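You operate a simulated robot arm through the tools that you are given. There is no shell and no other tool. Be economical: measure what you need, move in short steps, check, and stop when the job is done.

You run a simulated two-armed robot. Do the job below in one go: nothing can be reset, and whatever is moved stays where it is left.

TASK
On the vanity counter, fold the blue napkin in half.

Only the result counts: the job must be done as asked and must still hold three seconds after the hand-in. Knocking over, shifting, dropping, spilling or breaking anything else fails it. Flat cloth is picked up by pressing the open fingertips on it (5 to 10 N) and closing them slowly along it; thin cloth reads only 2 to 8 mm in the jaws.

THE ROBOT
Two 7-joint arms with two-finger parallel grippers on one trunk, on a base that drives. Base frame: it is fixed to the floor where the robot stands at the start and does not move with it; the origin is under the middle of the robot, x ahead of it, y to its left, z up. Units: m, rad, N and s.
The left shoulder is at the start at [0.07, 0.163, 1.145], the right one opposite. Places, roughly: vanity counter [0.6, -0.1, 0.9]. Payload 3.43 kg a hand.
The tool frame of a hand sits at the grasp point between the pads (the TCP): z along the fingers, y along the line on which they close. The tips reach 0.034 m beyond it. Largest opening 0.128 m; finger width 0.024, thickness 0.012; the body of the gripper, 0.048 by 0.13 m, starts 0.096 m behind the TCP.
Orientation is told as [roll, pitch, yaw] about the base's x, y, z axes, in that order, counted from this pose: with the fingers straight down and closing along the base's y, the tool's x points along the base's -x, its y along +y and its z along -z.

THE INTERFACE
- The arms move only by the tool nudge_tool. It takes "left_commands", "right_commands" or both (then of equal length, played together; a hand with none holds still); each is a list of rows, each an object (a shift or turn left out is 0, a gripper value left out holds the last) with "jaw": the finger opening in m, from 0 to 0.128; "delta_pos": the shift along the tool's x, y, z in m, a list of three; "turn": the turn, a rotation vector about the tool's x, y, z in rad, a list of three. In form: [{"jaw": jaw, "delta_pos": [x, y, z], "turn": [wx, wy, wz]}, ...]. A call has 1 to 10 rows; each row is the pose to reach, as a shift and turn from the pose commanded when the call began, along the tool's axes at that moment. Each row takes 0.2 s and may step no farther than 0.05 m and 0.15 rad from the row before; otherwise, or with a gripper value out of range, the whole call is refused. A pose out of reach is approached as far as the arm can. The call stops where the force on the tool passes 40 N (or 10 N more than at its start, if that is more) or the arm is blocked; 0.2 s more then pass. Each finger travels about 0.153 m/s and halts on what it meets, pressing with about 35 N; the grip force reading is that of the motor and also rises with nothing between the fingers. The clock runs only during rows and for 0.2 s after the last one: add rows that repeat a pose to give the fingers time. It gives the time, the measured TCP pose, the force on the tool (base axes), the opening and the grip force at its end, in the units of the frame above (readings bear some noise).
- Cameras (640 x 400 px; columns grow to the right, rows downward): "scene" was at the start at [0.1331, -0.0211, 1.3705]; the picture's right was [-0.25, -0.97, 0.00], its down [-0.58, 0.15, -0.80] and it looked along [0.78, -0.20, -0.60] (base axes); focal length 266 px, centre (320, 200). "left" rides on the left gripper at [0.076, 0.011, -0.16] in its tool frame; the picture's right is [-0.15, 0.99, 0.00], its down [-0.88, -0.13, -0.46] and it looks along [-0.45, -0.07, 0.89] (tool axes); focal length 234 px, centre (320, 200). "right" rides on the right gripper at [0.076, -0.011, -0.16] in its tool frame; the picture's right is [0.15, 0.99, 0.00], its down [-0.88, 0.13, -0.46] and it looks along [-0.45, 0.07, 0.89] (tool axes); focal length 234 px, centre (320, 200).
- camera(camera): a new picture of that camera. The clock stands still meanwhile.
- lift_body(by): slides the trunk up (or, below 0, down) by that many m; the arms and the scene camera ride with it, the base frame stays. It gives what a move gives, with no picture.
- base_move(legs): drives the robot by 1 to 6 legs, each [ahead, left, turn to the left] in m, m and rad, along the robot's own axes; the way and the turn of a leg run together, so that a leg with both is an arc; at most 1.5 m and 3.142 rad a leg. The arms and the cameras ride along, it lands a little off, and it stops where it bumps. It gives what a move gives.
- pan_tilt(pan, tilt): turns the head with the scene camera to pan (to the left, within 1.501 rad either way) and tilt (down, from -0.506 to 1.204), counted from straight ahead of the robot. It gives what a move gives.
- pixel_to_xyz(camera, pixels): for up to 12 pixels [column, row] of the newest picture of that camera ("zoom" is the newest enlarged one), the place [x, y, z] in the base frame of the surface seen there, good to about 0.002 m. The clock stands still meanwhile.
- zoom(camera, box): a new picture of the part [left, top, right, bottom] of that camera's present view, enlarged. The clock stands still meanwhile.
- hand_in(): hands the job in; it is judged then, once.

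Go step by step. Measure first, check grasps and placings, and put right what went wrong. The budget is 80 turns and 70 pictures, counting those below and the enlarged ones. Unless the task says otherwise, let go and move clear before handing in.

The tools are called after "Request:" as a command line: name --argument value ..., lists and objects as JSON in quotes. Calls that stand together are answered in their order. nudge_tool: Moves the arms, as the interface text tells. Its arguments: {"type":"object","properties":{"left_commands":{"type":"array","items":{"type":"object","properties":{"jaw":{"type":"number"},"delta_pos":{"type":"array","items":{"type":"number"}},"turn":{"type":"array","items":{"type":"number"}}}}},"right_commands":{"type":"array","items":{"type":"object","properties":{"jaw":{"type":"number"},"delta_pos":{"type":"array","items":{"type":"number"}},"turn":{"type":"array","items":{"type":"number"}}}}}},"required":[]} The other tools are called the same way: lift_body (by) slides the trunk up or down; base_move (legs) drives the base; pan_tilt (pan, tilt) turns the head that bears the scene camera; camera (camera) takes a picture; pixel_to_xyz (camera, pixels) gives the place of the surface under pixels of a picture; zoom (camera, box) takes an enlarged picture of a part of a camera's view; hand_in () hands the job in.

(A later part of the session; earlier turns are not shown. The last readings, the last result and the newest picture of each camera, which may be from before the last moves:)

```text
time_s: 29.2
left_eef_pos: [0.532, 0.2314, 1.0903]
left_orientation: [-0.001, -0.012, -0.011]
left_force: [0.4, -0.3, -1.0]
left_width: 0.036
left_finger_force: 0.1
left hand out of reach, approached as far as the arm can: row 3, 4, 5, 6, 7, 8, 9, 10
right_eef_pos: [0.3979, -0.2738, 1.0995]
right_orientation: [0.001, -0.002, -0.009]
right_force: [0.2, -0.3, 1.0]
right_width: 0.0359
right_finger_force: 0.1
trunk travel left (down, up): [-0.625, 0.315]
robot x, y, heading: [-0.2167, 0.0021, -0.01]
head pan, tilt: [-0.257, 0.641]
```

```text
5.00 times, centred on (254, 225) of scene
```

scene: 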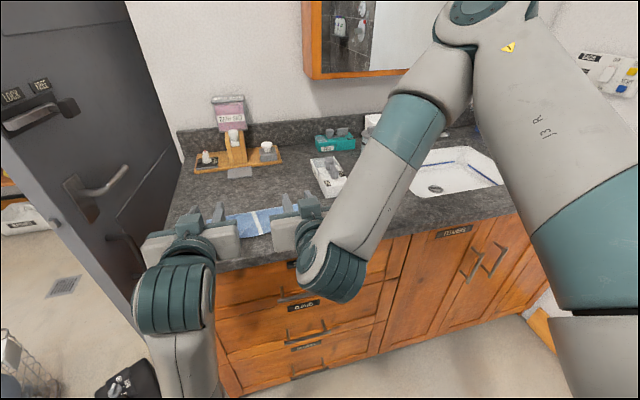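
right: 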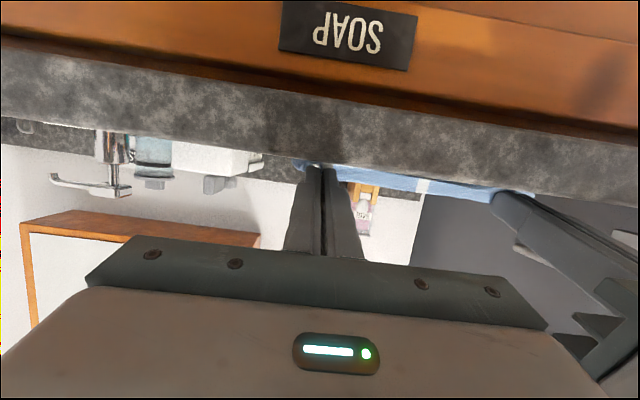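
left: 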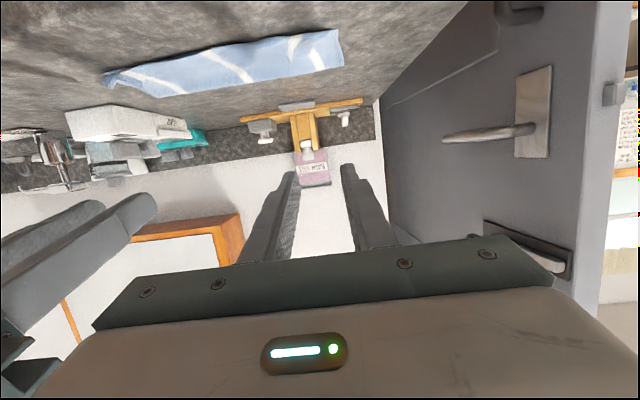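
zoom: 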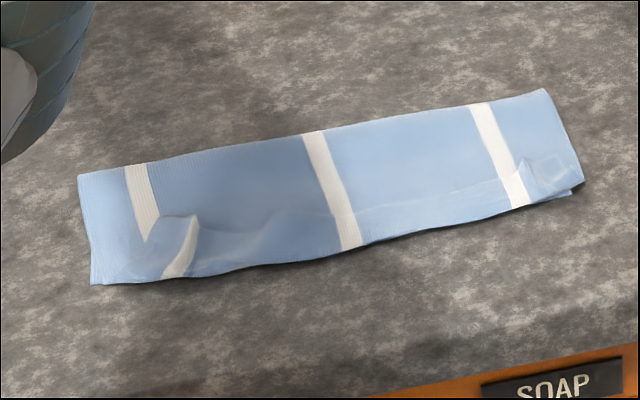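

Folded; there is a bump at the left stripe (zoom 180,220) and a faint line near the front. Let me look at the whole scene, and closer.

Request:
camera --camera "scene"

Request:
zoom --camera "scene" --box '[200, 205, 264, 245]'

Request:
pixel_to_xyz --camera "zoom" --pixels '[[60, 370], [110, 300], [230, 340], [280, 180], [300, 130], [400, 250], [560, 160], [560, 220], [170, 150], [250, 280]]'

Request:
zoom --camera "scene" --box '[250, 195, 314, 235]'

```text
34 pictures are left
```

scene: 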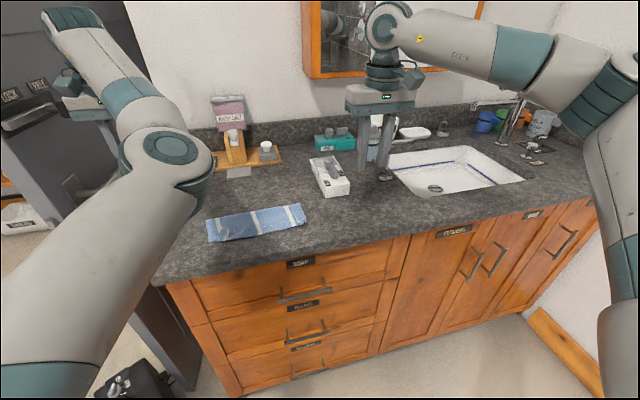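

```text
10.00 times, centred on (232, 225) of scene
```

zoom: 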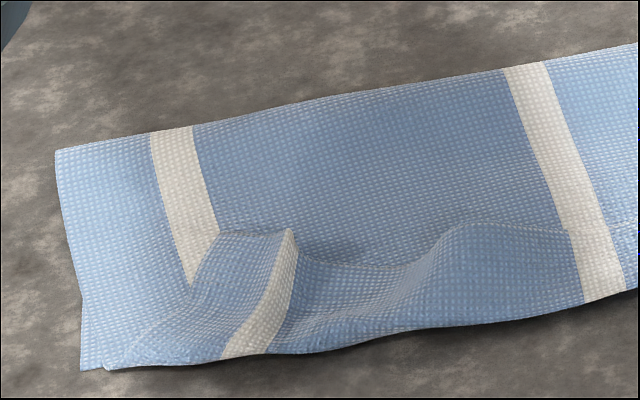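

```text
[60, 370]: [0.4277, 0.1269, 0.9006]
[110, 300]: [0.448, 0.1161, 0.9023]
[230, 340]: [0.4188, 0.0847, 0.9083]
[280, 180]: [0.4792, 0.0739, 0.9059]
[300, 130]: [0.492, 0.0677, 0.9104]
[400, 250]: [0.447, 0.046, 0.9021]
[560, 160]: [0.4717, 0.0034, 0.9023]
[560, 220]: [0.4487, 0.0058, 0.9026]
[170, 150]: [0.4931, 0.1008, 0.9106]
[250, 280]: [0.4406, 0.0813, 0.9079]
```

```text
10.00 times, centred on (282, 215) of scene
```

zoom: 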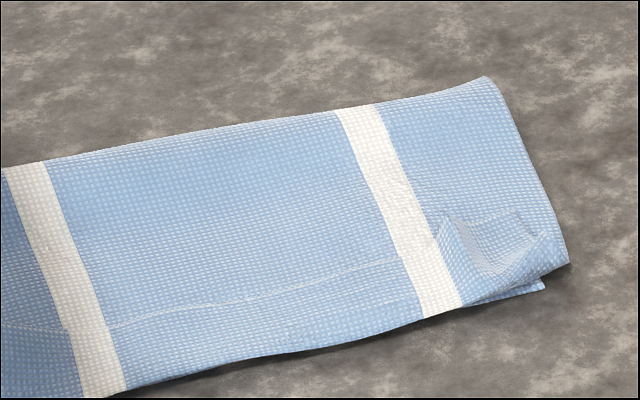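

The fold covers edge to edge, with just a small pleat. The left hand ended up near the door, so I'll check that from its camera before finishing.

Request:
camera --camera "left"

Request:
pixel_to_xyz --camera "scene" --pixels '[[100, 195], [40, 160], [20, 120], [160, 325], [60, 240], [80, 100]]'

```text
31 pictures are left
```

left: 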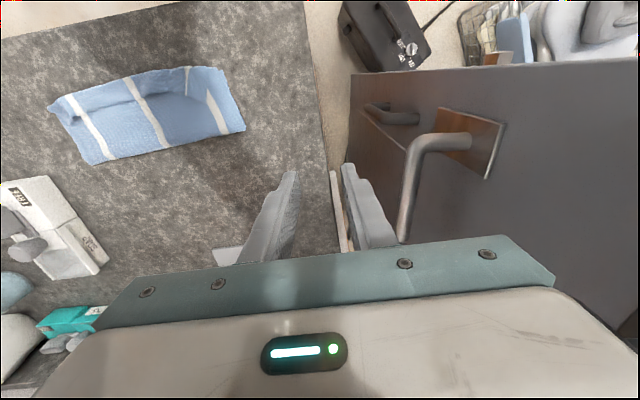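

```text
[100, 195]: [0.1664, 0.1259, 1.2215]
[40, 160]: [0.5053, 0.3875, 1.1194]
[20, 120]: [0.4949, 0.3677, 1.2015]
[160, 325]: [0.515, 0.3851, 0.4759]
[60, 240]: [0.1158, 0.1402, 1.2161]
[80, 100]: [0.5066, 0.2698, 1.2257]
```

The hand is clear of the door and its handle. One closer view of the pleat from this side.

Request:
zoom --camera "left" --box '[40, 50, 264, 190]'

```text
2.86 times, centred on (152, 120) of left
```

zoom: 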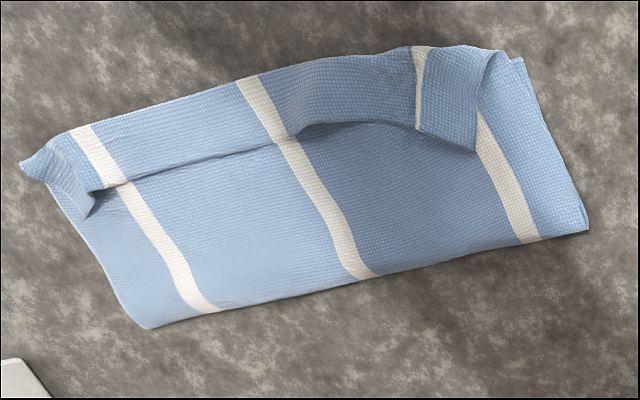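

The strip along the front edge and the left bump may be an edge portion turned back. I'll bring the left hand's camera over it for a better look.

Request:
nudge_tool --left_commands '[{"delta_pos": [-0.01, -0.03, 0]}, {"delta_pos": [-0.02, -0.06, 0]}, {"delta_pos": [-0.03, -0.09, 0]}, {"delta_pos": [-0.03, -0.12, 0]}, {"delta_pos": [-0.03, -0.12, 0]}]'

Request:
zoom --camera "left" --box '[160, 40, 448, 220]'

Request:
camera --camera "left"

```text
time_s: 30.4
left_eef_pos: [0.5648, 0.1131, 1.0918]
left_orientation: [0.0, -0.005, -0.008]
left_force: [-0.5, -0.4, -0.6]
left_width: 0.0357
left_finger_force: 0.1
right_eef_pos: [0.3969, -0.2727, 1.1015]
right_orientation: [0.0, -0.006, -0.009]
right_force: [1.0, -0.4, -0.2]
right_width: 0.0359
right_finger_force: 0.0
trunk travel left (down, up): [-0.625, 0.315]
robot x, y, heading: [-0.2182, 0.0057, -0.007]
head pan, tilt: [-0.257, 0.641]
```

```text
2.22 times, centred on (304, 130) of left
```

zoom: 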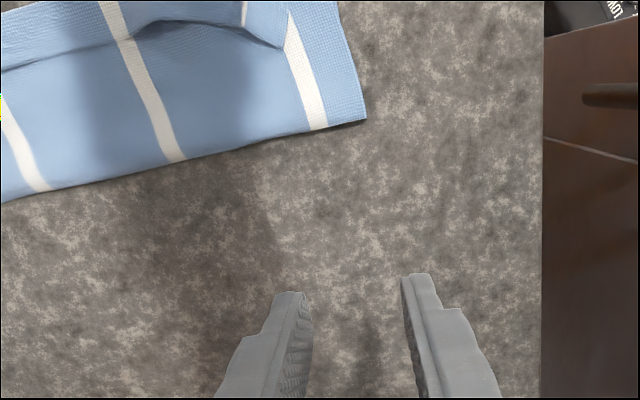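

```text
28 pictures are left
```

left: 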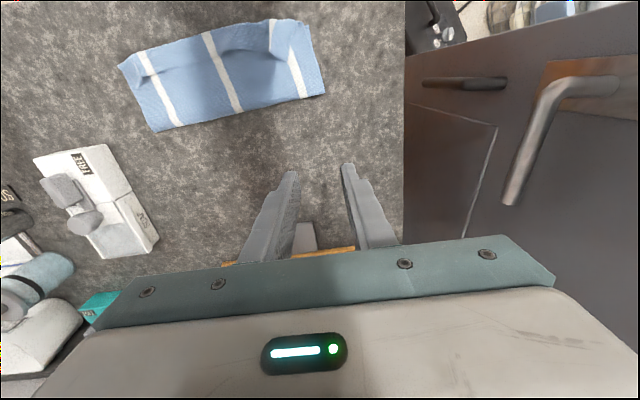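

Request:
zoom --camera "left" --box '[224, 5, 352, 85]'

Request:
pixel_to_xyz --camera "zoom" --pixels '[[480, 100], [380, 100], [440, 40], [120, 200], [240, 210], [350, 220], [440, 330], [490, 450], [60, 120], [200, 100], [360, 310], [420, 250]]'

```text
5.00 times, centred on (288, 45) of left
```

zoom: 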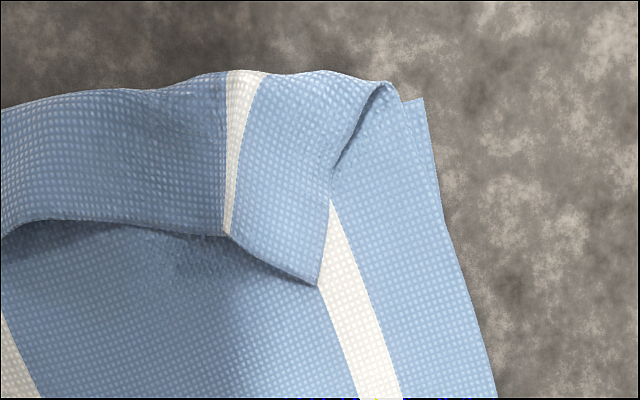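

```text
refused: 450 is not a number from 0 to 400
```

Request:
pixel_to_xyz --camera "zoom" --pixels '[[315, 275], [228, 225], [120, 215], [375, 82], [300, 80], [150, 95], [20, 112], [418, 104], [330, 165], [360, 140], [440, 230]]'

Request:
zoom --camera "left" --box '[104, 30, 232, 110]'

Request:
pixel_to_xyz --camera "zoom" --pixels '[[70, 185], [150, 260], [200, 225], [400, 170], [300, 85], [500, 20]]'

```text
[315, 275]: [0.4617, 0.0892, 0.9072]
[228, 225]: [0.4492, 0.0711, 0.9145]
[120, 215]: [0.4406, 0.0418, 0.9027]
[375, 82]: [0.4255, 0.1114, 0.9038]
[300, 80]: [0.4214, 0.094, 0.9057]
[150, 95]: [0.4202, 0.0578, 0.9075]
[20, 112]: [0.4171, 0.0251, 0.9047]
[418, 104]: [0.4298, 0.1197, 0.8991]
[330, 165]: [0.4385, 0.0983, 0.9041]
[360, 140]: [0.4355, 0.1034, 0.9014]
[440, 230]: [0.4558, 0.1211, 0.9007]
```

```text
5.00 times, centred on (168, 70) of left
```

zoom: 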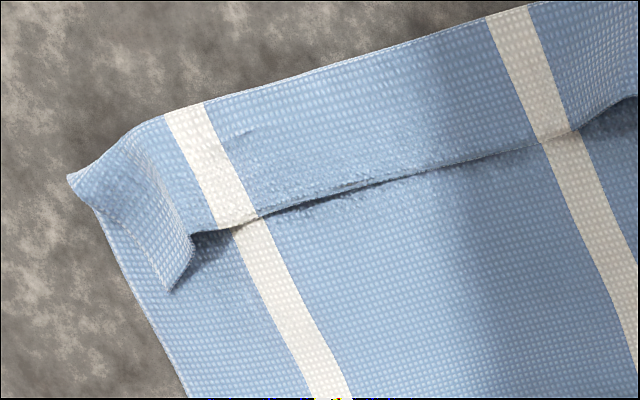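

```text
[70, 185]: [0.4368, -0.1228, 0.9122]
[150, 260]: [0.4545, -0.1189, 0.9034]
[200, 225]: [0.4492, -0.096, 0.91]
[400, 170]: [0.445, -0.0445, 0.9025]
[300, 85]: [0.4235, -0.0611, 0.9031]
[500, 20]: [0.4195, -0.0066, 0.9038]
```

The close view shows a ~2.5 cm hem of the flap turned back along the whole front (free corner at (318,285), x≈0.46). I'll regrip its two raised curls and pull the hem out straight. First, the hands hover over them with open jaws.

Request:
nudge_tool --left_commands '[{"jaw": 0.05, "delta_pos": [0.025, -0.007, 0]}, {"delta_pos": [0.05, -0.014, 0]}, {"delta_pos": [0.075, -0.02, 0]}, {"delta_pos": [0.1, -0.027, 0]}, {"delta_pos": [0.115, -0.033, 0.03]}, {"delta_pos": [0.115, -0.033, 0.06]}, {"delta_pos": [0.115, -0.033, 0.09]}, {"delta_pos": [0.115, -0.033, 0.12]}, {"delta_pos": [0.115, -0.033, 0.132]}, {"delta_pos": [0.115, -0.033, 0.132]}]' --right_commands '[{"jaw": 0.05, "delta_pos": [-0.012, 0.035, 0]}, {"delta_pos": [-0.024, 0.07, 0]}, {"delta_pos": [-0.036, 0.105, 0]}, {"delta_pos": [-0.048, 0.14, 0]}, {"delta_pos": [-0.053, 0.171, 0.03]}, {"delta_pos": [-0.053, 0.171, 0.07]}, {"delta_pos": [-0.053, 0.171, 0.1]}, {"delta_pos": [-0.053, 0.171, 0.13]}, {"delta_pos": [-0.053, 0.171, 0.141]}, {"delta_pos": [-0.053, 0.171, 0.141]}]'

Request:
nudge_tool --left_commands '[{}, {}]'

Request:
zoom --camera "scene" --box '[190, 165, 318, 245]'

Request:
camera --camera "left"

```text
time_s: 32.6
left_eef_pos: [0.5597, 0.0791, 0.9477]
left_orientation: [-0.001, -0.008, -0.008]
left_force: [-0.4, 0.5, -0.2]
left_width: 0.05
left_finger_force: 0.1
left hand out of reach, approached as far as the arm can: row 1, 2, 3, 4, 5, 6, 7, 8, 9, 10
right_eef_pos: [0.4509, -0.1037, 0.9598]
right_orientation: [0.001, -0.008, -0.009]
right_force: [-0.6, -0.4, 0.4]
right_width: 0.0501
right_finger_force: 0.0
trunk travel left (down, up): [-0.625, 0.315]
robot x, y, heading: [-0.2237, 0.0029, -0.016]
head pan, tilt: [-0.257, 0.641]
```

```text
time_s: 33.2
left_eef_pos: [0.5597, 0.0787, 0.947]
left_orientation: [-0.001, -0.007, -0.007]
left_force: [0.4, 0.4, 0.7]
left_width: 0.05
left_finger_force: 0.1
right_eef_pos: [0.4507, -0.1026, 0.9602]
right_orientation: [-0.001, -0.006, -0.01]
right_force: [-0.3, 0.3, 0.3]
right_width: 0.0499
right_finger_force: 0.1
trunk travel left (down, up): [-0.625, 0.315]
robot x, y, heading: [-0.2219, 0.0031, -0.007]
head pan, tilt: [-0.257, 0.641]
```

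```text
5.00 times, centred on (254, 205) of scene
```

zoom: 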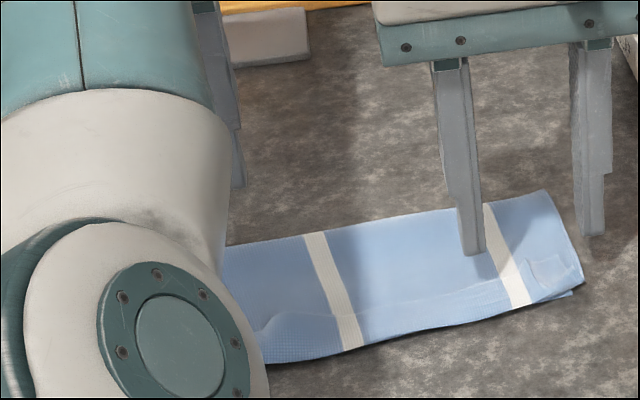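

```text
24 pictures are left
```

left: 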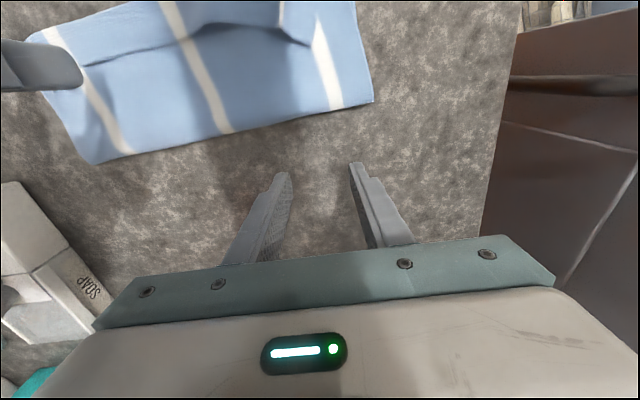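

The left arm is in an awkward elbow pose and can't come closer by itself. I'll use the base instead: lift the left hand slightly, drive back 0.11 m, then bring the right hand forward again.

Request:
nudge_tool --left_commands '[{"delta_pos": [0, 0, -0.01]}, {"delta_pos": [0, 0, -0.02]}, {"delta_pos": [0, 0, -0.02]}]' --right_commands '[{"delta_pos": [0, 0, -0.01]}, {"delta_pos": [0, 0, -0.02]}, {"delta_pos": [0, 0, -0.02]}]'

```text
time_s: 34.0
left_eef_pos: [0.5628, 0.0799, 0.9647]
left_orientation: [0.001, -0.008, -0.008]
left_force: [0.4, -0.4, -0.5]
left_width: 0.05
left_finger_force: 0.1
left hand out of reach, approached as far as the arm can: row 2
right_eef_pos: [0.4523, -0.1022, 0.9803]
right_orientation: [0.0, -0.006, -0.009]
right_force: [-0.4, 0.1, 0.0]
right_width: 0.05
right_finger_force: 0.1
trunk travel left (down, up): [-0.625, 0.315]
robot x, y, heading: [-0.2185, 0.0003, -0.008]
head pan, tilt: [-0.257, 0.641]
```

Request:
base_move --legs '[[-0.112, 0, 0]]'

Request:
nudge_tool --right_commands '[{"delta_pos": [-0.04, 0, 0]}, {"delta_pos": [-0.08, 0, 0]}, {"delta_pos": [-0.112, 0, 0]}, {"delta_pos": [-0.112, 0, 0.01]}, {"delta_pos": [-0.112, 0, 0.01]}, {"delta_pos": [-0.112, 0, 0.01]}]'

Request:
zoom --camera "scene" --box '[170, 145, 330, 245]'

Request:
camera --camera "left"

```text
time_s: 35.2
left_eef_pos: [0.4516, 0.081, 0.9647]
left_orientation: [0.0, -0.007, -0.009]
left_force: [0.0, 0.3, -0.3]
left_width: 0.0498
left_finger_force: 0.1
right_eef_pos: [0.3404, -0.1022, 0.9803]
right_orientation: [0.0, -0.007, -0.007]
right_force: [0.4, 0.1, -0.3]
right_width: 0.0501
right_finger_force: 0.0
trunk travel left (down, up): [-0.625, 0.315]
robot x, y, heading: [-0.3278, -0.0003, -0.009]
head pan, tilt: [-0.257, 0.641]
```

```text
time_s: 36.6
left_eef_pos: [0.4531, 0.0818, 0.9643]
left_orientation: [0.001, -0.007, -0.006]
left_force: [0.0, 0.6, -0.9]
left_width: 0.0498
left_finger_force: 0.0
right_eef_pos: [0.4529, -0.1024, 0.9715]
right_orientation: [0.001, -0.008, -0.01]
right_force: [-0.7, 0.2, -0.8]
right_width: 0.0502
right_finger_force: 0.1
trunk travel left (down, up): [-0.625, 0.315]
robot x, y, heading: [-0.331, 0.0031, -0.002]
head pan, tilt: [-0.257, 0.641]
```

```text
4.00 times, centred on (250, 195) of scene
```

zoom: 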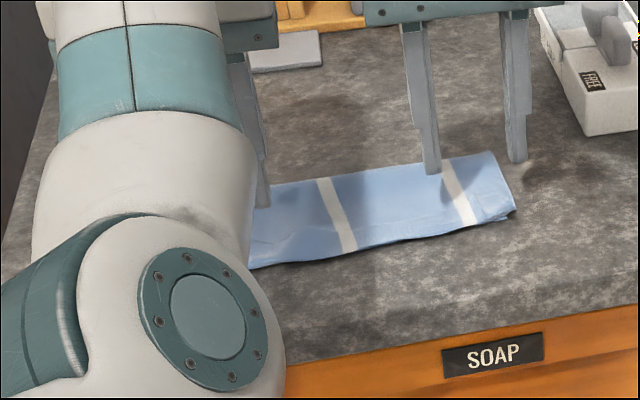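

```text
22 pictures are left
```

left: 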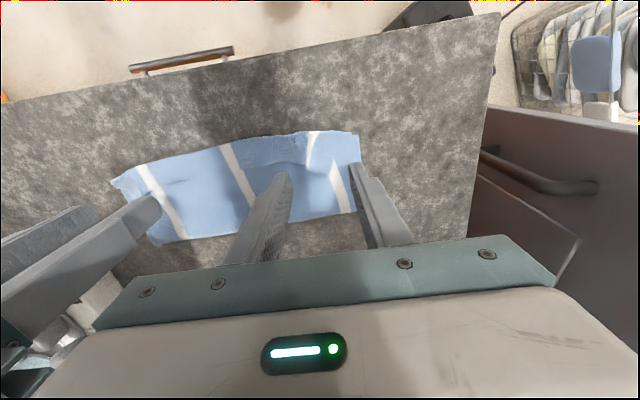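

Both hands straddle the curls. Lowering until the tips just graze the cloth.

Request:
nudge_tool --left_commands '[{"delta_pos": [0, 0, 0.012]}, {"delta_pos": [0, 0, 0.022]}, {"delta_pos": [0, 0, 0.026]}, {"delta_pos": [0, 0, 0.026]}]' --right_commands '[{"delta_pos": [0, 0, 0.014]}, {"delta_pos": [0, 0, 0.027]}, {"delta_pos": [0, 0, 0.0325]}, {"delta_pos": [0, 0, 0.0325]}]'

Request:
zoom --camera "left" --box '[112, 100, 400, 280]'

Request:
zoom --camera "right" --box '[240, 100, 528, 280]'

```text
time_s: 37.6
left_eef_pos: [0.4536, 0.081, 0.938]
left_orientation: [-0.002, -0.008, -0.006]
left_force: [0.2, -0.5, -0.2]
left_width: 0.0501
left_finger_force: 0.0
right_eef_pos: [0.453, -0.1036, 0.9378]
right_orientation: [-0.001, -0.008, -0.01]
right_force: [-0.3, -0.4, -0.2]
right_width: 0.0502
right_finger_force: 0.0
trunk travel left (down, up): [-0.625, 0.315]
robot x, y, heading: [-0.3321, 0.0025, -0.008]
head pan, tilt: [-0.257, 0.641]
```

```text
2.22 times, centred on (256, 190) of left
```

zoom: 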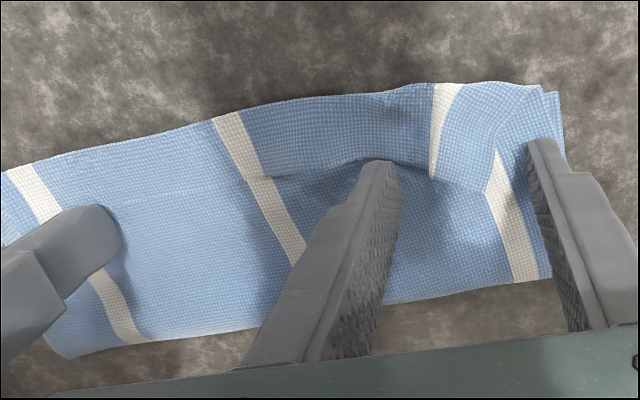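

```text
2.22 times, centred on (384, 190) of right
```

zoom: 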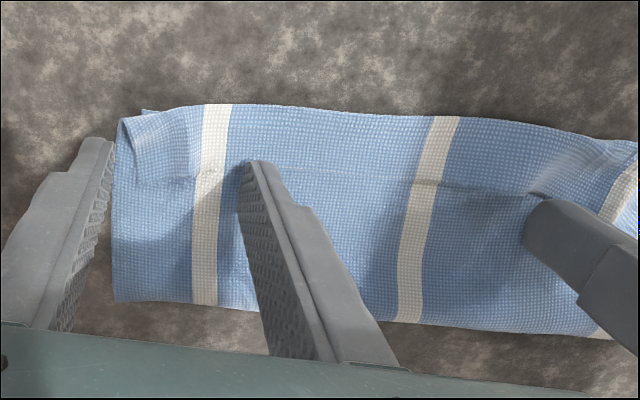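

The tips sit about 1 cm too far beyond the free edge, so a tiny base move back centres them on the hem.

Request:
base_move --legs '[[-0.011, 0, 0]]'

Request:
zoom --camera "left" --box '[112, 100, 400, 280]'

```text
time_s: 38.3
left_eef_pos: [0.4417, 0.0811, 0.9372]
left_orientation: [0.0, -0.005, -0.007]
left_force: [0.8, 0.7, 0.2]
left_width: 0.0497
left_finger_force: 0.0
right_eef_pos: [0.4421, -0.1036, 0.9372]
right_orientation: [-0.001, -0.008, -0.009]
right_force: [-0.3, 0.1, 0.7]
right_width: 0.0501
right_finger_force: 0.1
trunk travel left (down, up): [-0.625, 0.315]
robot x, y, heading: [-0.3408, 0.0023, -0.01]
head pan, tilt: [-0.257, 0.641]
```

```text
2.22 times, centred on (256, 190) of left
```

zoom: 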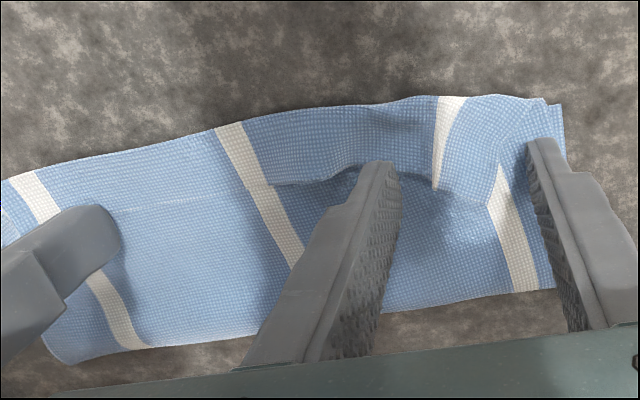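

The inner left finger pushed the hem instead of passing over it. I'll lift, move back another 12 mm, then press down onto the hem.

Request:
nudge_tool --left_commands '[{"delta_pos": [0, 0, -0.01]}, {"delta_pos": [0, 0, -0.018]}, {"delta_pos": [0, 0, -0.018]}]' --right_commands '[{"delta_pos": [0, 0, -0.01]}, {"delta_pos": [0, 0, -0.018]}, {"delta_pos": [0, 0, -0.018]}]'

Request:
base_move --legs '[[-0.011, 0, 0]]'

Request:
nudge_tool --left_commands '[{"jaw": 0.044, "delta_pos": [0, 0, 0.01]}, {"delta_pos": [0, 0, 0.0165]}, {"delta_pos": [0, 0, 0.0175]}, {"delta_pos": [0, 0, 0.0175]}]' --right_commands '[{"jaw": 0.044, "delta_pos": [0, 0, 0.01]}, {"delta_pos": [0, 0, 0.0165]}, {"delta_pos": [0, 0, 0.0175]}, {"delta_pos": [0, 0, 0.0175]}]'

Request:
zoom --camera "left" --box '[112, 100, 400, 280]'

Request:
zoom --camera "right" --box '[240, 100, 528, 280]'

```text
time_s: 39.1
left_eef_pos: [0.4422, 0.0806, 0.9558]
left_orientation: [0.0, -0.005, -0.008]
left_force: [0.2, -0.4, 0.6]
left_width: 0.0498
left_finger_force: 0.1
right_eef_pos: [0.4414, -0.1012, 0.9564]
right_orientation: [-0.001, -0.006, -0.008]
right_force: [0.4, 0.2, -0.4]
right_width: 0.05
right_finger_force: 0.1
trunk travel left (down, up): [-0.625, 0.315]
robot x, y, heading: [-0.3411, 0.002, -0.011]
head pan, tilt: [-0.257, 0.641]
```

```text
time_s: 39.9
left_eef_pos: [0.4326, 0.0802, 0.9548]
left_orientation: [0.001, -0.005, -0.01]
left_force: [0.6, 0.8, 0.1]
left_width: 0.0499
left_finger_force: 0.0
right_eef_pos: [0.4322, -0.1022, 0.9549]
right_orientation: [0.0, -0.003, -0.008]
right_force: [-0.1, -0.7, -0.4]
right_width: 0.0499
right_finger_force: 0.1
trunk travel left (down, up): [-0.625, 0.315]
robot x, y, heading: [-0.3546, 0.0028, -0.011]
head pan, tilt: [-0.257, 0.641]
```

```text
time_s: 40.9
left_eef_pos: [0.4315, 0.0793, 0.938]
left_orientation: [-0.001, -0.004, -0.009]
left_force: [0.0, -0.1, 0.0]
left_width: 0.0438
left_finger_force: 0.1
right_eef_pos: [0.4308, -0.1025, 0.9379]
right_orientation: [0.0, -0.005, -0.009]
right_force: [-0.9, 0.8, -0.3]
right_width: 0.0439
right_finger_force: 0.2
trunk travel left (down, up): [-0.625, 0.315]
robot x, y, heading: [-0.3526, 0.0039, -0.014]
head pan, tilt: [-0.257, 0.641]
```

```text
2.22 times, centred on (256, 190) of left
```

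zoom: 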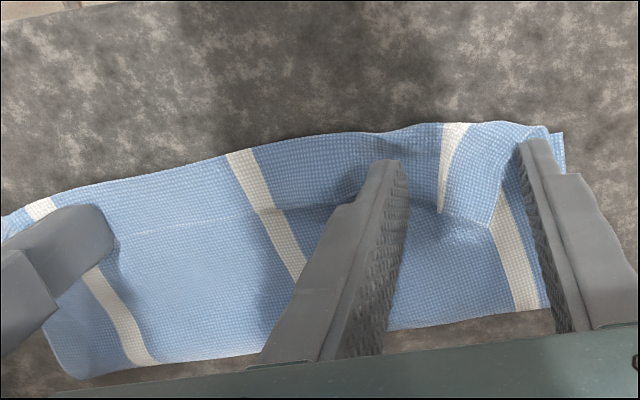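

```text
2.22 times, centred on (384, 190) of right
```

zoom: 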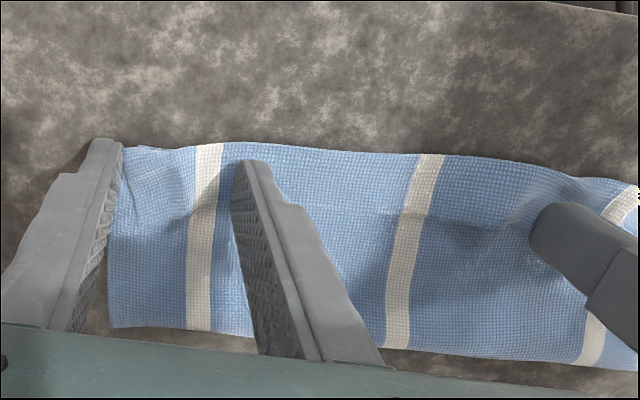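

Now the fingers straddle the hem at both ends with virtually no force. I'll close slowly at this height so only the upper hem layers are taken.

Request:
nudge_tool --left_commands '[{"jaw": 0.038, "delta_pos": [0, 0, 0.0005]}, {"jaw": 0.032, "delta_pos": [0, 0, 0.0005]}, {"jaw": 0.026, "delta_pos": [0, 0, 0.0005]}, {"jaw": 0.02, "delta_pos": [0, 0, 0.0005]}, {"jaw": 0.014, "delta_pos": [0, 0, 0.0005]}, {"jaw": 0.008, "delta_pos": [0, 0, 0.0005]}, {"jaw": 0.0, "delta_pos": [0, 0, 0.0005]}, {"jaw": 0.0, "delta_pos": [0, 0, 0.0005]}]' --right_commands '[{"jaw": 0.038, "delta_pos": [0, 0, 0.0005]}, {"jaw": 0.032, "delta_pos": [0, 0, 0.0005]}, {"jaw": 0.026, "delta_pos": [0, 0, 0.0005]}, {"jaw": 0.02, "delta_pos": [0, 0, 0.0005]}, {"jaw": 0.014, "delta_pos": [0, 0, 0.0005]}, {"jaw": 0.008, "delta_pos": [0, 0, 0.0005]}, {"jaw": 0.0, "delta_pos": [0, 0, 0.0005]}, {"jaw": 0.0, "delta_pos": [0, 0, 0.0005]}]'

Request:
nudge_tool --left_commands '[{"delta_pos": [0, 0, -0.01]}, {"delta_pos": [0, 0, -0.025]}, {"delta_pos": [0, 0, -0.025]}]' --right_commands '[{"delta_pos": [0, 0, -0.01]}, {"delta_pos": [0, 0, -0.025]}, {"delta_pos": [0, 0, -0.025]}]'

Request:
zoom --camera "left" --box '[112, 100, 400, 280]'

Request:
zoom --camera "right" --box '[240, 100, 528, 280]'

```text
time_s: 42.7
left_eef_pos: [0.4317, 0.0806, 0.9389]
left_orientation: [-0.003, -0.007, -0.009]
left_force: [0.6, -8.5, 0.1]
left_width: 0.0016
left_finger_force: 34.7
right_eef_pos: [0.4301, -0.103, 0.9369]
right_orientation: [0.002, -0.008, -0.008]
right_force: [0.1, 8.5, 0.6]
right_width: 0.0021
right_finger_force: 34.7
trunk travel left (down, up): [-0.625, 0.315]
robot x, y, heading: [-0.3513, 0.0055, -0.008]
head pan, tilt: [-0.257, 0.641]
```

```text
time_s: 43.5
left_eef_pos: [0.4317, 0.0812, 0.9628]
left_orientation: [-0.001, -0.008, -0.009]
left_force: [-0.1, -12.6, -0.8]
left_width: 0.0015
left_finger_force: 35.0
right_eef_pos: [0.4314, -0.1017, 0.9622]
right_orientation: [0.001, -0.006, -0.007]
right_force: [-0.2, 13.0, 0.1]
right_width: 0.0019
right_finger_force: 34.6
trunk travel left (down, up): [-0.625, 0.315]
robot x, y, heading: [-0.3497, 0.0065, -0.011]
head pan, tilt: [-0.257, 0.641]
```

```text
2.22 times, centred on (256, 190) of left
```

zoom: 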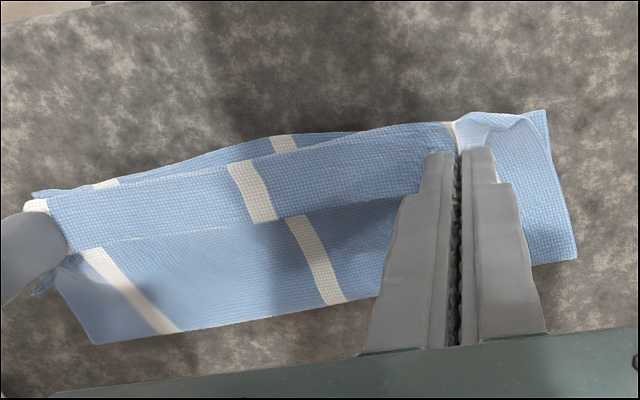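

```text
2.22 times, centred on (384, 190) of right
```

zoom: 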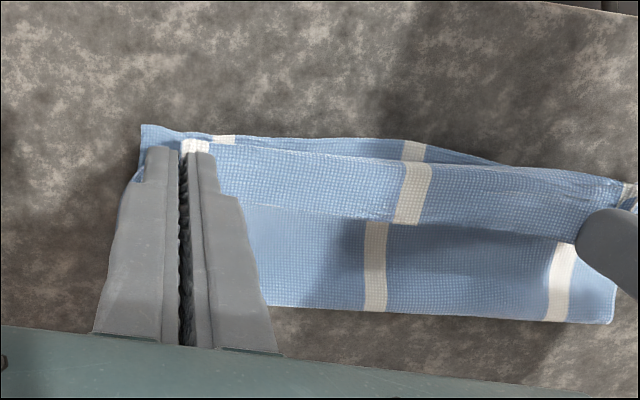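

Both ends are held but I have gripped across the doubled hem. Let me measure the geometry (lower edge vs. hem) before deciding.

Request:
pixel_to_xyz --camera "zoom" --pixels '[[150, 130], [330, 142], [460, 155], [230, 150], [330, 157], [300, 212], [520, 235], [290, 305], [500, 317], [400, 165]]'

```text
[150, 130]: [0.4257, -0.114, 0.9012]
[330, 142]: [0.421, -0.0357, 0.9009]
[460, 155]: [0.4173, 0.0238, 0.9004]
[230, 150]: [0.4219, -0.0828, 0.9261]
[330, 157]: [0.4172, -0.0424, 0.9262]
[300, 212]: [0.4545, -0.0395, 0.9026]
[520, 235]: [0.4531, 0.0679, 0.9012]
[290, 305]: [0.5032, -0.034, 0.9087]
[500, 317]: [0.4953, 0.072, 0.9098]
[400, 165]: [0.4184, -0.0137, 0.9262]
```

The lower layer's edge is still in place at x≈0.42, so unrolling the ~2 cm hem would make the edges meet. I'll lay it down, release, and then sweep the open fingertips from behind the free edge toward me to flip the hem out.

Request:
nudge_tool --left_commands '[{"delta_pos": [0, 0, 0.012]}, {"delta_pos": [0, 0, 0.022]}, {"jaw": 0.015, "delta_pos": [0, 0, 0.022]}, {"jaw": 0.03, "delta_pos": [0, 0, 0.022]}, {"jaw": 0.044, "delta_pos": [0, 0, 0.022]}, {"jaw": 0.044, "delta_pos": [0, 0, 0.01]}, {"jaw": 0.06, "delta_pos": [0, 0, -0.01]}, {"delta_pos": [0, 0, -0.01]}]' --right_commands '[{"delta_pos": [0, 0, 0.012]}, {"delta_pos": [0, 0, 0.022]}, {"jaw": 0.015, "delta_pos": [0, 0, 0.022]}, {"jaw": 0.03, "delta_pos": [0, 0, 0.022]}, {"jaw": 0.044, "delta_pos": [0, 0, 0.022]}, {"jaw": 0.044, "delta_pos": [0, 0, 0.01]}, {"jaw": 0.06, "delta_pos": [0, 0, -0.01]}, {"delta_pos": [0, 0, -0.01]}]'

Request:
base_move --legs '[[0.05, 0, 0]]'

Request:
camera --camera "right"

Request:
zoom --camera "left" --box '[112, 70, 400, 250]'

```text
time_s: 45.3
left_eef_pos: [0.4335, 0.0813, 0.9722]
left_orientation: [0.001, -0.005, -0.008]
left_force: [-0.2, -0.4, -0.2]
left_width: 0.06
left_finger_force: 0.1
right_eef_pos: [0.4307, -0.102, 0.972]
right_orientation: [0.001, -0.006, -0.009]
right_force: [0.2, -0.2, 0.3]
right_width: 0.0597
right_finger_force: 0.0
trunk travel left (down, up): [-0.625, 0.315]
robot x, y, heading: [-0.3558, 0.0023, -0.009]
head pan, tilt: [-0.257, 0.641]
```

```text
time_s: 46.2
left_eef_pos: [0.4806, 0.0818, 0.9752]
left_orientation: [0.0, -0.006, -0.009]
left_force: [0.2, -0.2, -1.2]
left_width: 0.0599
left_finger_force: 0.0
right_eef_pos: [0.4786, -0.1029, 0.9726]
right_orientation: [-0.001, -0.007, -0.006]
right_force: [-1.0, 1.1, -0.4]
right_width: 0.06
right_finger_force: 0.1
trunk travel left (down, up): [-0.625, 0.315]
robot x, y, heading: [-0.3005, 0.0016, -0.003]
head pan, tilt: [-0.257, 0.641]
```

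```text
14 pictures are left
```

right: 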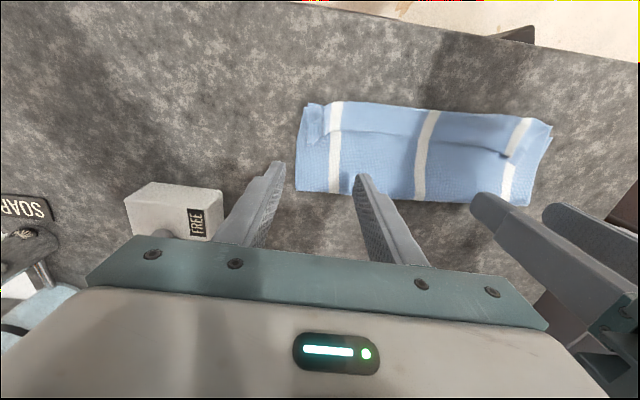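

```text
2.22 times, centred on (256, 160) of left
```

zoom: 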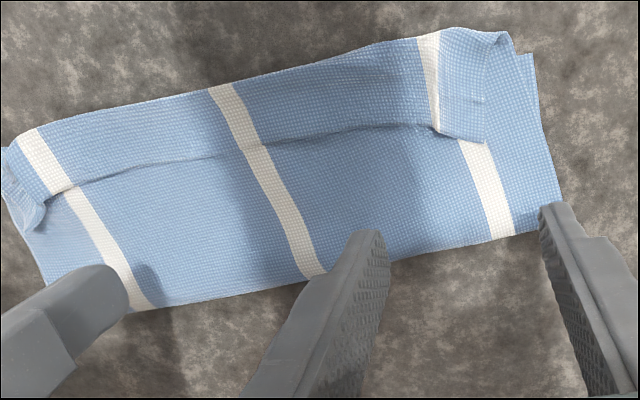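

The free edge of the hem is clear at x≈0.455, slightly raised. I'll lower the tips behind it, just grazing the flap, and sweep toward me with the base.

Request:
nudge_tool --left_commands '[{"jaw": 0.044, "delta_pos": [0, -0.002, 0.012]}, {"delta_pos": [0, -0.002, 0.024]}, {"delta_pos": [0, -0.002, 0.0345]}, {"delta_pos": [0, -0.002, 0.0345]}]' --right_commands '[{"jaw": 0.044, "delta_pos": [0, 0.008, 0.012]}, {"delta_pos": [0, 0.008, 0.024]}, {"delta_pos": [0, 0.008, 0.0345]}, {"delta_pos": [0, 0.008, 0.0345]}]'

Request:
base_move --legs '[[-0.04, 0, 0]]'

Request:
zoom --camera "left" --box '[112, 100, 400, 280]'

```text
time_s: 47.2
left_eef_pos: [0.4796, 0.0783, 0.9388]
left_orientation: [0.0, -0.004, -0.009]
left_force: [-0.7, -0.3, -0.3]
left_width: 0.0441
left_finger_force: 0.0
right_eef_pos: [0.4802, -0.0941, 0.9373]
right_orientation: [-0.001, -0.007, -0.007]
right_force: [0.7, -0.7, 0.7]
right_width: 0.0439
right_finger_force: 0.1
trunk travel left (down, up): [-0.625, 0.315]
robot x, y, heading: [-0.3048, 0.0022, -0.004]
head pan, tilt: [-0.257, 0.641]
```

```text
time_s: 48.1
left_eef_pos: [0.4408, 0.08, 0.9379]
left_orientation: [0.002, -0.005, -0.006]
left_force: [-1.8, -0.8, -0.3]
left_width: 0.0438
left_finger_force: 0.3
right_eef_pos: [0.4392, -0.0944, 0.9375]
right_orientation: [0.001, -0.005, -0.01]
right_force: [-0.4, -0.1, -0.3]
right_width: 0.0437
right_finger_force: 0.0
trunk travel left (down, up): [-0.625, 0.315]
robot x, y, heading: [-0.3396, 0.0041, -0.012]
head pan, tilt: [-0.257, 0.641]
```

```text
2.22 times, centred on (256, 190) of left
```

zoom: 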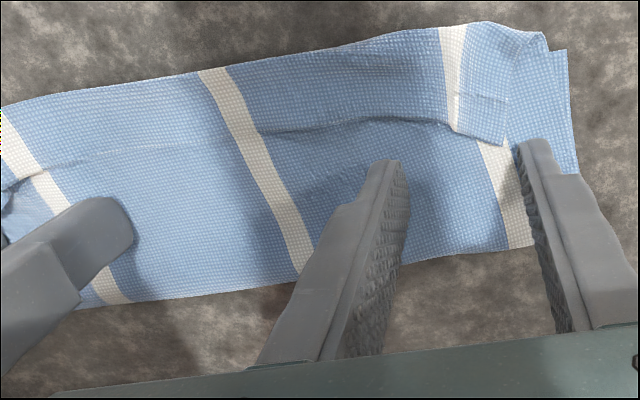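

The fingers dragged the whole napkin instead of catching the hem. I'll lift off and measure.

Request:
nudge_tool --left_commands '[{"delta_pos": [0, 0, -0.02]}, {"delta_pos": [0, 0, -0.04]}, {"delta_pos": [0, 0, -0.05]}]' --right_commands '[{"delta_pos": [0, 0, -0.02]}, {"delta_pos": [0, 0, -0.04]}, {"delta_pos": [0, 0, -0.05]}]'

Request:
zoom --camera "left" --box '[112, 70, 400, 250]'

Request:
pixel_to_xyz --camera "zoom" --pixels '[[200, 100], [400, 60], [520, 75], [250, 160], [410, 140], [500, 150], [200, 270], [510, 240], [300, 250], [480, 120]]'

```text
time_s: 48.9
left_eef_pos: [0.4439, 0.0791, 0.9883]
left_orientation: [0.001, -0.004, -0.009]
left_force: [0.0, 1.4, -0.4]
left_width: 0.0439
left_finger_force: 0.1
right_eef_pos: [0.4395, -0.0936, 0.9884]
right_orientation: [0.0, -0.005, -0.006]
right_force: [0.4, -0.9, -1.2]
right_width: 0.0441
right_finger_force: 0.0
trunk travel left (down, up): [-0.625, 0.315]
robot x, y, heading: [-0.3429, 0.0048, -0.01]
head pan, tilt: [-0.257, 0.641]
```

```text
2.22 times, centred on (256, 160) of left
```

zoom: 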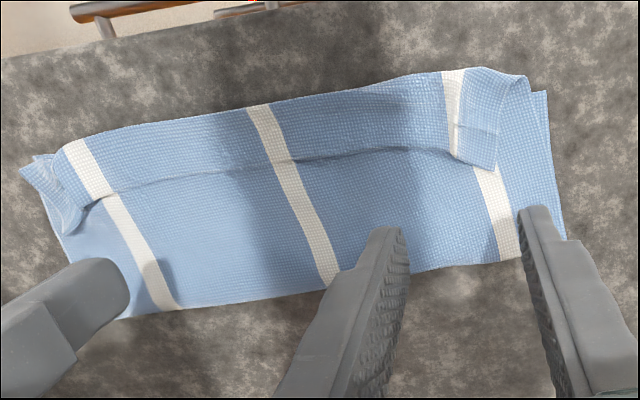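

```text
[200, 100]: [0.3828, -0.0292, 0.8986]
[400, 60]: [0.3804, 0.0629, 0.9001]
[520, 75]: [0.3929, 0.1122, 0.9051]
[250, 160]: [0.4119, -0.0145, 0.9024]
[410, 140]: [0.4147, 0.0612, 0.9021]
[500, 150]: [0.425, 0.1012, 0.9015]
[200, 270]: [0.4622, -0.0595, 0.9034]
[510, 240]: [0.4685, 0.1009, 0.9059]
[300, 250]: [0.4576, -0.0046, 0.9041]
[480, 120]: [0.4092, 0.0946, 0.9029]
```

Request:
pixel_to_xyz --camera "zoom" --pixels '[[68, 228], [84, 208], [35, 168], [60, 185], [100, 192], [496, 165], [455, 152], [470, 140], [70, 255], [545, 95]]'

```text
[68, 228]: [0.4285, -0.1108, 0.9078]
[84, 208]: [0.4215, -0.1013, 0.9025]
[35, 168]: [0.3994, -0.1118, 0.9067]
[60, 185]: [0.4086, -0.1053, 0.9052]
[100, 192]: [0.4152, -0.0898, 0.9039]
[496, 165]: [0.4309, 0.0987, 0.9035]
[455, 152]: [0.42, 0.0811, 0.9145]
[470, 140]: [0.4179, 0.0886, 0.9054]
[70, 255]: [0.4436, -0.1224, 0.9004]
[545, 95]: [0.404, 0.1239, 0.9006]
```

Hem corners: left ridge (0.42–0.43, 0.08–0.10, z up to 0.9145), right curl (0.42–0.43, -0.10). I'll position so that only their last ~1 cm lies between the fingers and pinch without touching the flap below.

Request:
base_move --legs '[[-0.016, 0, 0]]'

Request:
nudge_tool --left_commands '[{"delta_pos": [0, 0.009, 0.01]}, {"delta_pos": [0, 0.009, 0.025]}, {"delta_pos": [0, 0.009, 0.035]}, {"delta_pos": [0, 0.009, 0.035]}, {"delta_pos": [0, 0.009, 0.035]}]' --right_commands '[{"delta_pos": [0, -0.01, 0.01]}, {"delta_pos": [0, -0.01, 0.025]}, {"delta_pos": [0, -0.01, 0.035]}, {"delta_pos": [0, -0.01, 0.035]}, {"delta_pos": [0, -0.01, 0.035]}]'

```text
time_s: 49.6
left_eef_pos: [0.4316, 0.0798, 0.9857]
left_orientation: [-0.002, -0.004, -0.006]
left_force: [-0.1, -0.1, 0.5]
left_width: 0.0442
left_finger_force: 0.0
right_eef_pos: [0.4245, -0.0934, 0.9858]
right_orientation: [0.0, -0.006, -0.009]
right_force: [0.0, 0.1, 0.0]
right_width: 0.0443
right_finger_force: 0.1
trunk travel left (down, up): [-0.625, 0.315]
robot x, y, heading: [-0.3574, 0.0011, -0.007]
head pan, tilt: [-0.257, 0.641]
```

```text
time_s: 50.9
left_eef_pos: [0.4286, 0.089, 0.9532]
left_orientation: [0.0, -0.004, -0.007]
left_force: [0.4, 0.0, -0.3]
left_width: 0.0441
left_finger_force: 0.2
right_eef_pos: [0.4235, -0.103, 0.9523]
right_orientation: [-0.001, -0.004, -0.009]
right_force: [-0.5, -0.6, -0.9]
right_width: 0.044
right_finger_force: 0.0
trunk travel left (down, up): [-0.625, 0.315]
robot x, y, heading: [-0.3565, 0.0005, -0.013]
head pan, tilt: [-0.257, 0.641]
```

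Positions are right. Lowering to 5 mm above the counter, closing, then lifting slightly.

Request:
nudge_tool --left_commands '[{"delta_pos": [0, 0, 0.0135]}, {"delta_pos": [0, 0, 0.0135]}, {"jaw": 0.036, "delta_pos": [0, 0, 0.0135]}, {"jaw": 0.028, "delta_pos": [0, 0, 0.0135]}, {"jaw": 0.02, "delta_pos": [0, 0, 0.0135]}, {"jaw": 0.012, "delta_pos": [0, 0, 0.0135]}, {"jaw": 0.004, "delta_pos": [0, 0, 0.0135]}, {"jaw": 0, "delta_pos": [0, 0, 0.0135]}, {"jaw": 0, "delta_pos": [0, 0, 0.0135]}, {"delta_pos": [0, 0, -0.002]}]' --right_commands '[{"delta_pos": [0, 0, 0.0135]}, {"delta_pos": [0, 0, 0.0135]}, {"jaw": 0.036, "delta_pos": [0, 0, 0.0135]}, {"jaw": 0.028, "delta_pos": [0, 0, 0.0135]}, {"jaw": 0.02, "delta_pos": [0, 0, 0.0135]}, {"jaw": 0.012, "delta_pos": [0, 0, 0.0135]}, {"jaw": 0.004, "delta_pos": [0, 0, 0.0135]}, {"jaw": 0, "delta_pos": [0, 0, 0.0135]}, {"jaw": 0, "delta_pos": [0, 0, 0.0135]}, {"delta_pos": [0, 0, -0.002]}]'

Request:
zoom --camera "left" --box '[80, 80, 432, 300]'

```text
time_s: 53.0
left_eef_pos: [0.428, 0.0894, 0.956]
left_orientation: [-0.001, -0.005, -0.007]
left_force: [-0.2, -0.3, 0.3]
left_width: 0.0
left_finger_force: 33.0
right_eef_pos: [0.4232, -0.1032, 0.9554]
right_orientation: [-0.002, -0.005, -0.008]
right_force: [0.4, 0.2, 0.3]
right_width: 0.0017
right_finger_force: 35.0
trunk travel left (down, up): [-0.625, 0.315]
robot x, y, heading: [-0.3543, 0.004, -0.005]
head pan, tilt: [-0.257, 0.641]
```

```text
1.82 times, centred on (256, 190) of left
```

zoom: 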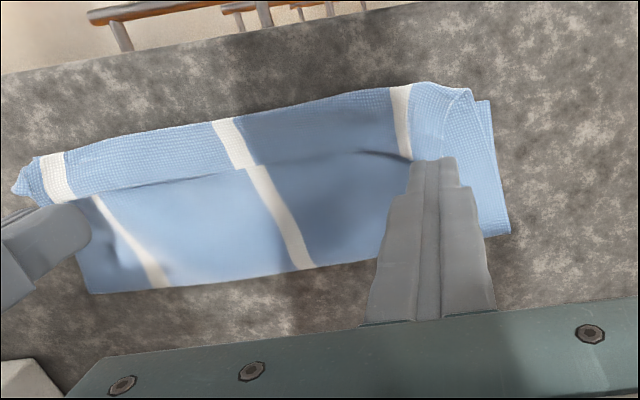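

The right hand holds the hem (1.7 mm), the left missed (0.0). I'll reopen the left, go 6 mm further in and slightly lower, and close again.

Request:
nudge_tool --left_commands '[{"jaw": 0.044, "delta_pos": [0.006, -0.002, 0]}, {"delta_pos": [0.006, -0.002, 0.01]}, {"delta_pos": [0.006, -0.002, 0.0175]}, {"delta_pos": [0.006, -0.002, 0.0175]}, {"jaw": 0.034, "delta_pos": [0.006, -0.002, 0.0175]}, {"jaw": 0.024, "delta_pos": [0.006, -0.002, 0.0175]}, {"jaw": 0.014, "delta_pos": [0.006, -0.002, 0.0175]}, {"jaw": 0.004, "delta_pos": [0.006, -0.002, 0.0175]}, {"jaw": 0, "delta_pos": [0.006, -0.002, 0.0175]}, {"jaw": 0, "delta_pos": [0.006, -0.002, 0.0175]}]'

```text
time_s: 55.2
left_eef_pos: [0.4221, 0.0872, 0.937]
left_orientation: [-0.001, -0.007, -0.006]
left_force: [0.1, -0.6, -0.2]
left_width: 0.0
left_finger_force: 33.3
right_eef_pos: [0.4229, -0.1034, 0.9541]
right_orientation: [-0.002, -0.006, -0.008]
right_force: [-0.3, -0.7, -0.6]
right_width: 0.0016
right_finger_force: 35.0
trunk travel left (down, up): [-0.625, 0.315]
robot x, y, heading: [-0.3599, 0.0034, -0.005]
head pan, tilt: [-0.257, 0.641]
```

Request:
zoom --camera "left" --box '[208, 80, 400, 200]'

Request:
pixel_to_xyz --camera "zoom" --pixels '[[240, 150], [200, 195], [280, 190], [310, 190], [335, 150], [370, 180], [400, 140], [330, 110], [250, 110], [180, 140], [120, 200], [360, 215]]'

```text
3.33 times, centred on (304, 140) of left
```

zoom: 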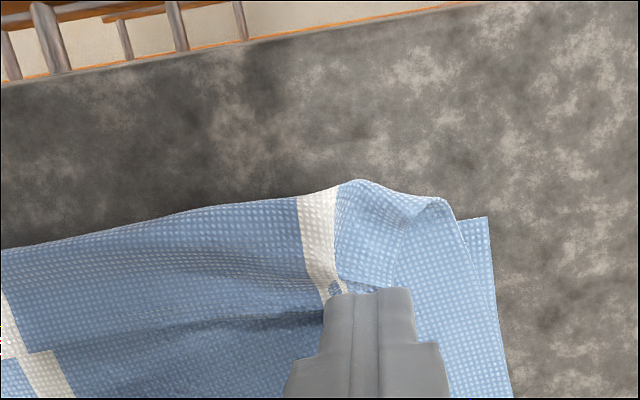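

```text
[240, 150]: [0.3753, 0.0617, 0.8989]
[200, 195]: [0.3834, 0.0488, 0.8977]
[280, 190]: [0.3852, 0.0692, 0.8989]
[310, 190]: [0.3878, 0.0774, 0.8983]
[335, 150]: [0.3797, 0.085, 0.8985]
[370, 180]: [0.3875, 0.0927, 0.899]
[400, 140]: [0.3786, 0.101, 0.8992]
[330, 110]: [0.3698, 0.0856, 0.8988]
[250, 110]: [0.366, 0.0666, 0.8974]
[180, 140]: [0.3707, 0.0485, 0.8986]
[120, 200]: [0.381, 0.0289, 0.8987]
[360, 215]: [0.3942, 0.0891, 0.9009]
```

The hem's edge lies just in front of the left finger, so I'll lift, shift 10 mm toward me, and pinch again.

Request:
nudge_tool --left_commands '[{"delta_pos": [0, 0, -0.018]}, {"jaw": 0.044, "delta_pos": [0.01, 0, -0.018]}, {"delta_pos": [0.01, 0, -0.018]}, {"delta_pos": [0.01, 0, -0.005]}, {"delta_pos": [0.01, 0, 0]}, {"jaw": 0.034, "delta_pos": [0.01, 0, 0]}, {"jaw": 0.022, "delta_pos": [0.01, 0, 0]}, {"jaw": 0.01, "delta_pos": [0.01, 0, 0]}, {"jaw": 0, "delta_pos": [0.01, 0, 0]}, {"jaw": 0, "delta_pos": [0.01, 0, 0]}]'

```text
time_s: 57.5
left_eef_pos: [0.4186, 0.0867, 0.9376]
left_orientation: [0.0, -0.007, -0.008]
left_force: [-0.4, -2.5, 9.0]
left_width: 0.0021
left_finger_force: 35.4
left hand out of reach, approached as far as the arm can: row 2, 3, 4, 5, 6, 7, 8, 9, 10
right_eef_pos: [0.423, -0.1035, 0.9557]
right_orientation: [-0.001, -0.006, -0.01]
right_force: [0.6, 2.6, 0.6]
right_width: 0.0019
right_finger_force: 34.2
trunk travel left (down, up): [-0.625, 0.315]
robot x, y, heading: [-0.3593, 0.0012, -0.007]
head pan, tilt: [-0.257, 0.641]
```

The left now holds too (2.1 mm). Lifting it level with the right to check.

Request:
nudge_tool --left_commands '[{"delta_pos": [0, 0, -0.01]}, {"delta_pos": [0, 0, -0.025]}, {"delta_pos": [0, 0, -0.035]}, {"delta_pos": [0, 0, -0.035]}]' --right_commands '[{"delta_pos": [0, 0, 0]}, {"delta_pos": [0, 0, -0.01]}, {"delta_pos": [0, 0, -0.02]}, {"delta_pos": [0, 0, -0.02]}]'

Request:
zoom --camera "left" --box '[80, 80, 432, 300]'

```text
time_s: 58.5
left_eef_pos: [0.4254, 0.0873, 0.9685]
left_orientation: [0.002, -0.006, -0.008]
left_force: [-0.5, -0.4, 1.1]
left_width: 0.0018
left_finger_force: 34.8
left hand out of reach, approached as far as the arm can: row 2, 3, 4
right_eef_pos: [0.4239, -0.1033, 0.9747]
right_orientation: [0.0, -0.005, -0.008]
right_force: [-0.2, 0.9, -0.4]
right_width: 0.0017
right_finger_force: 34.6
trunk travel left (down, up): [-0.625, 0.315]
robot x, y, heading: [-0.3583, 0.0037, -0.008]
head pan, tilt: [-0.257, 0.641]
```

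```text
1.82 times, centred on (256, 190) of left
```

zoom: 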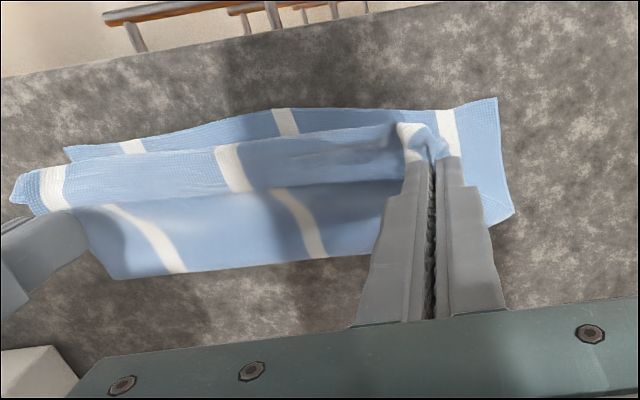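

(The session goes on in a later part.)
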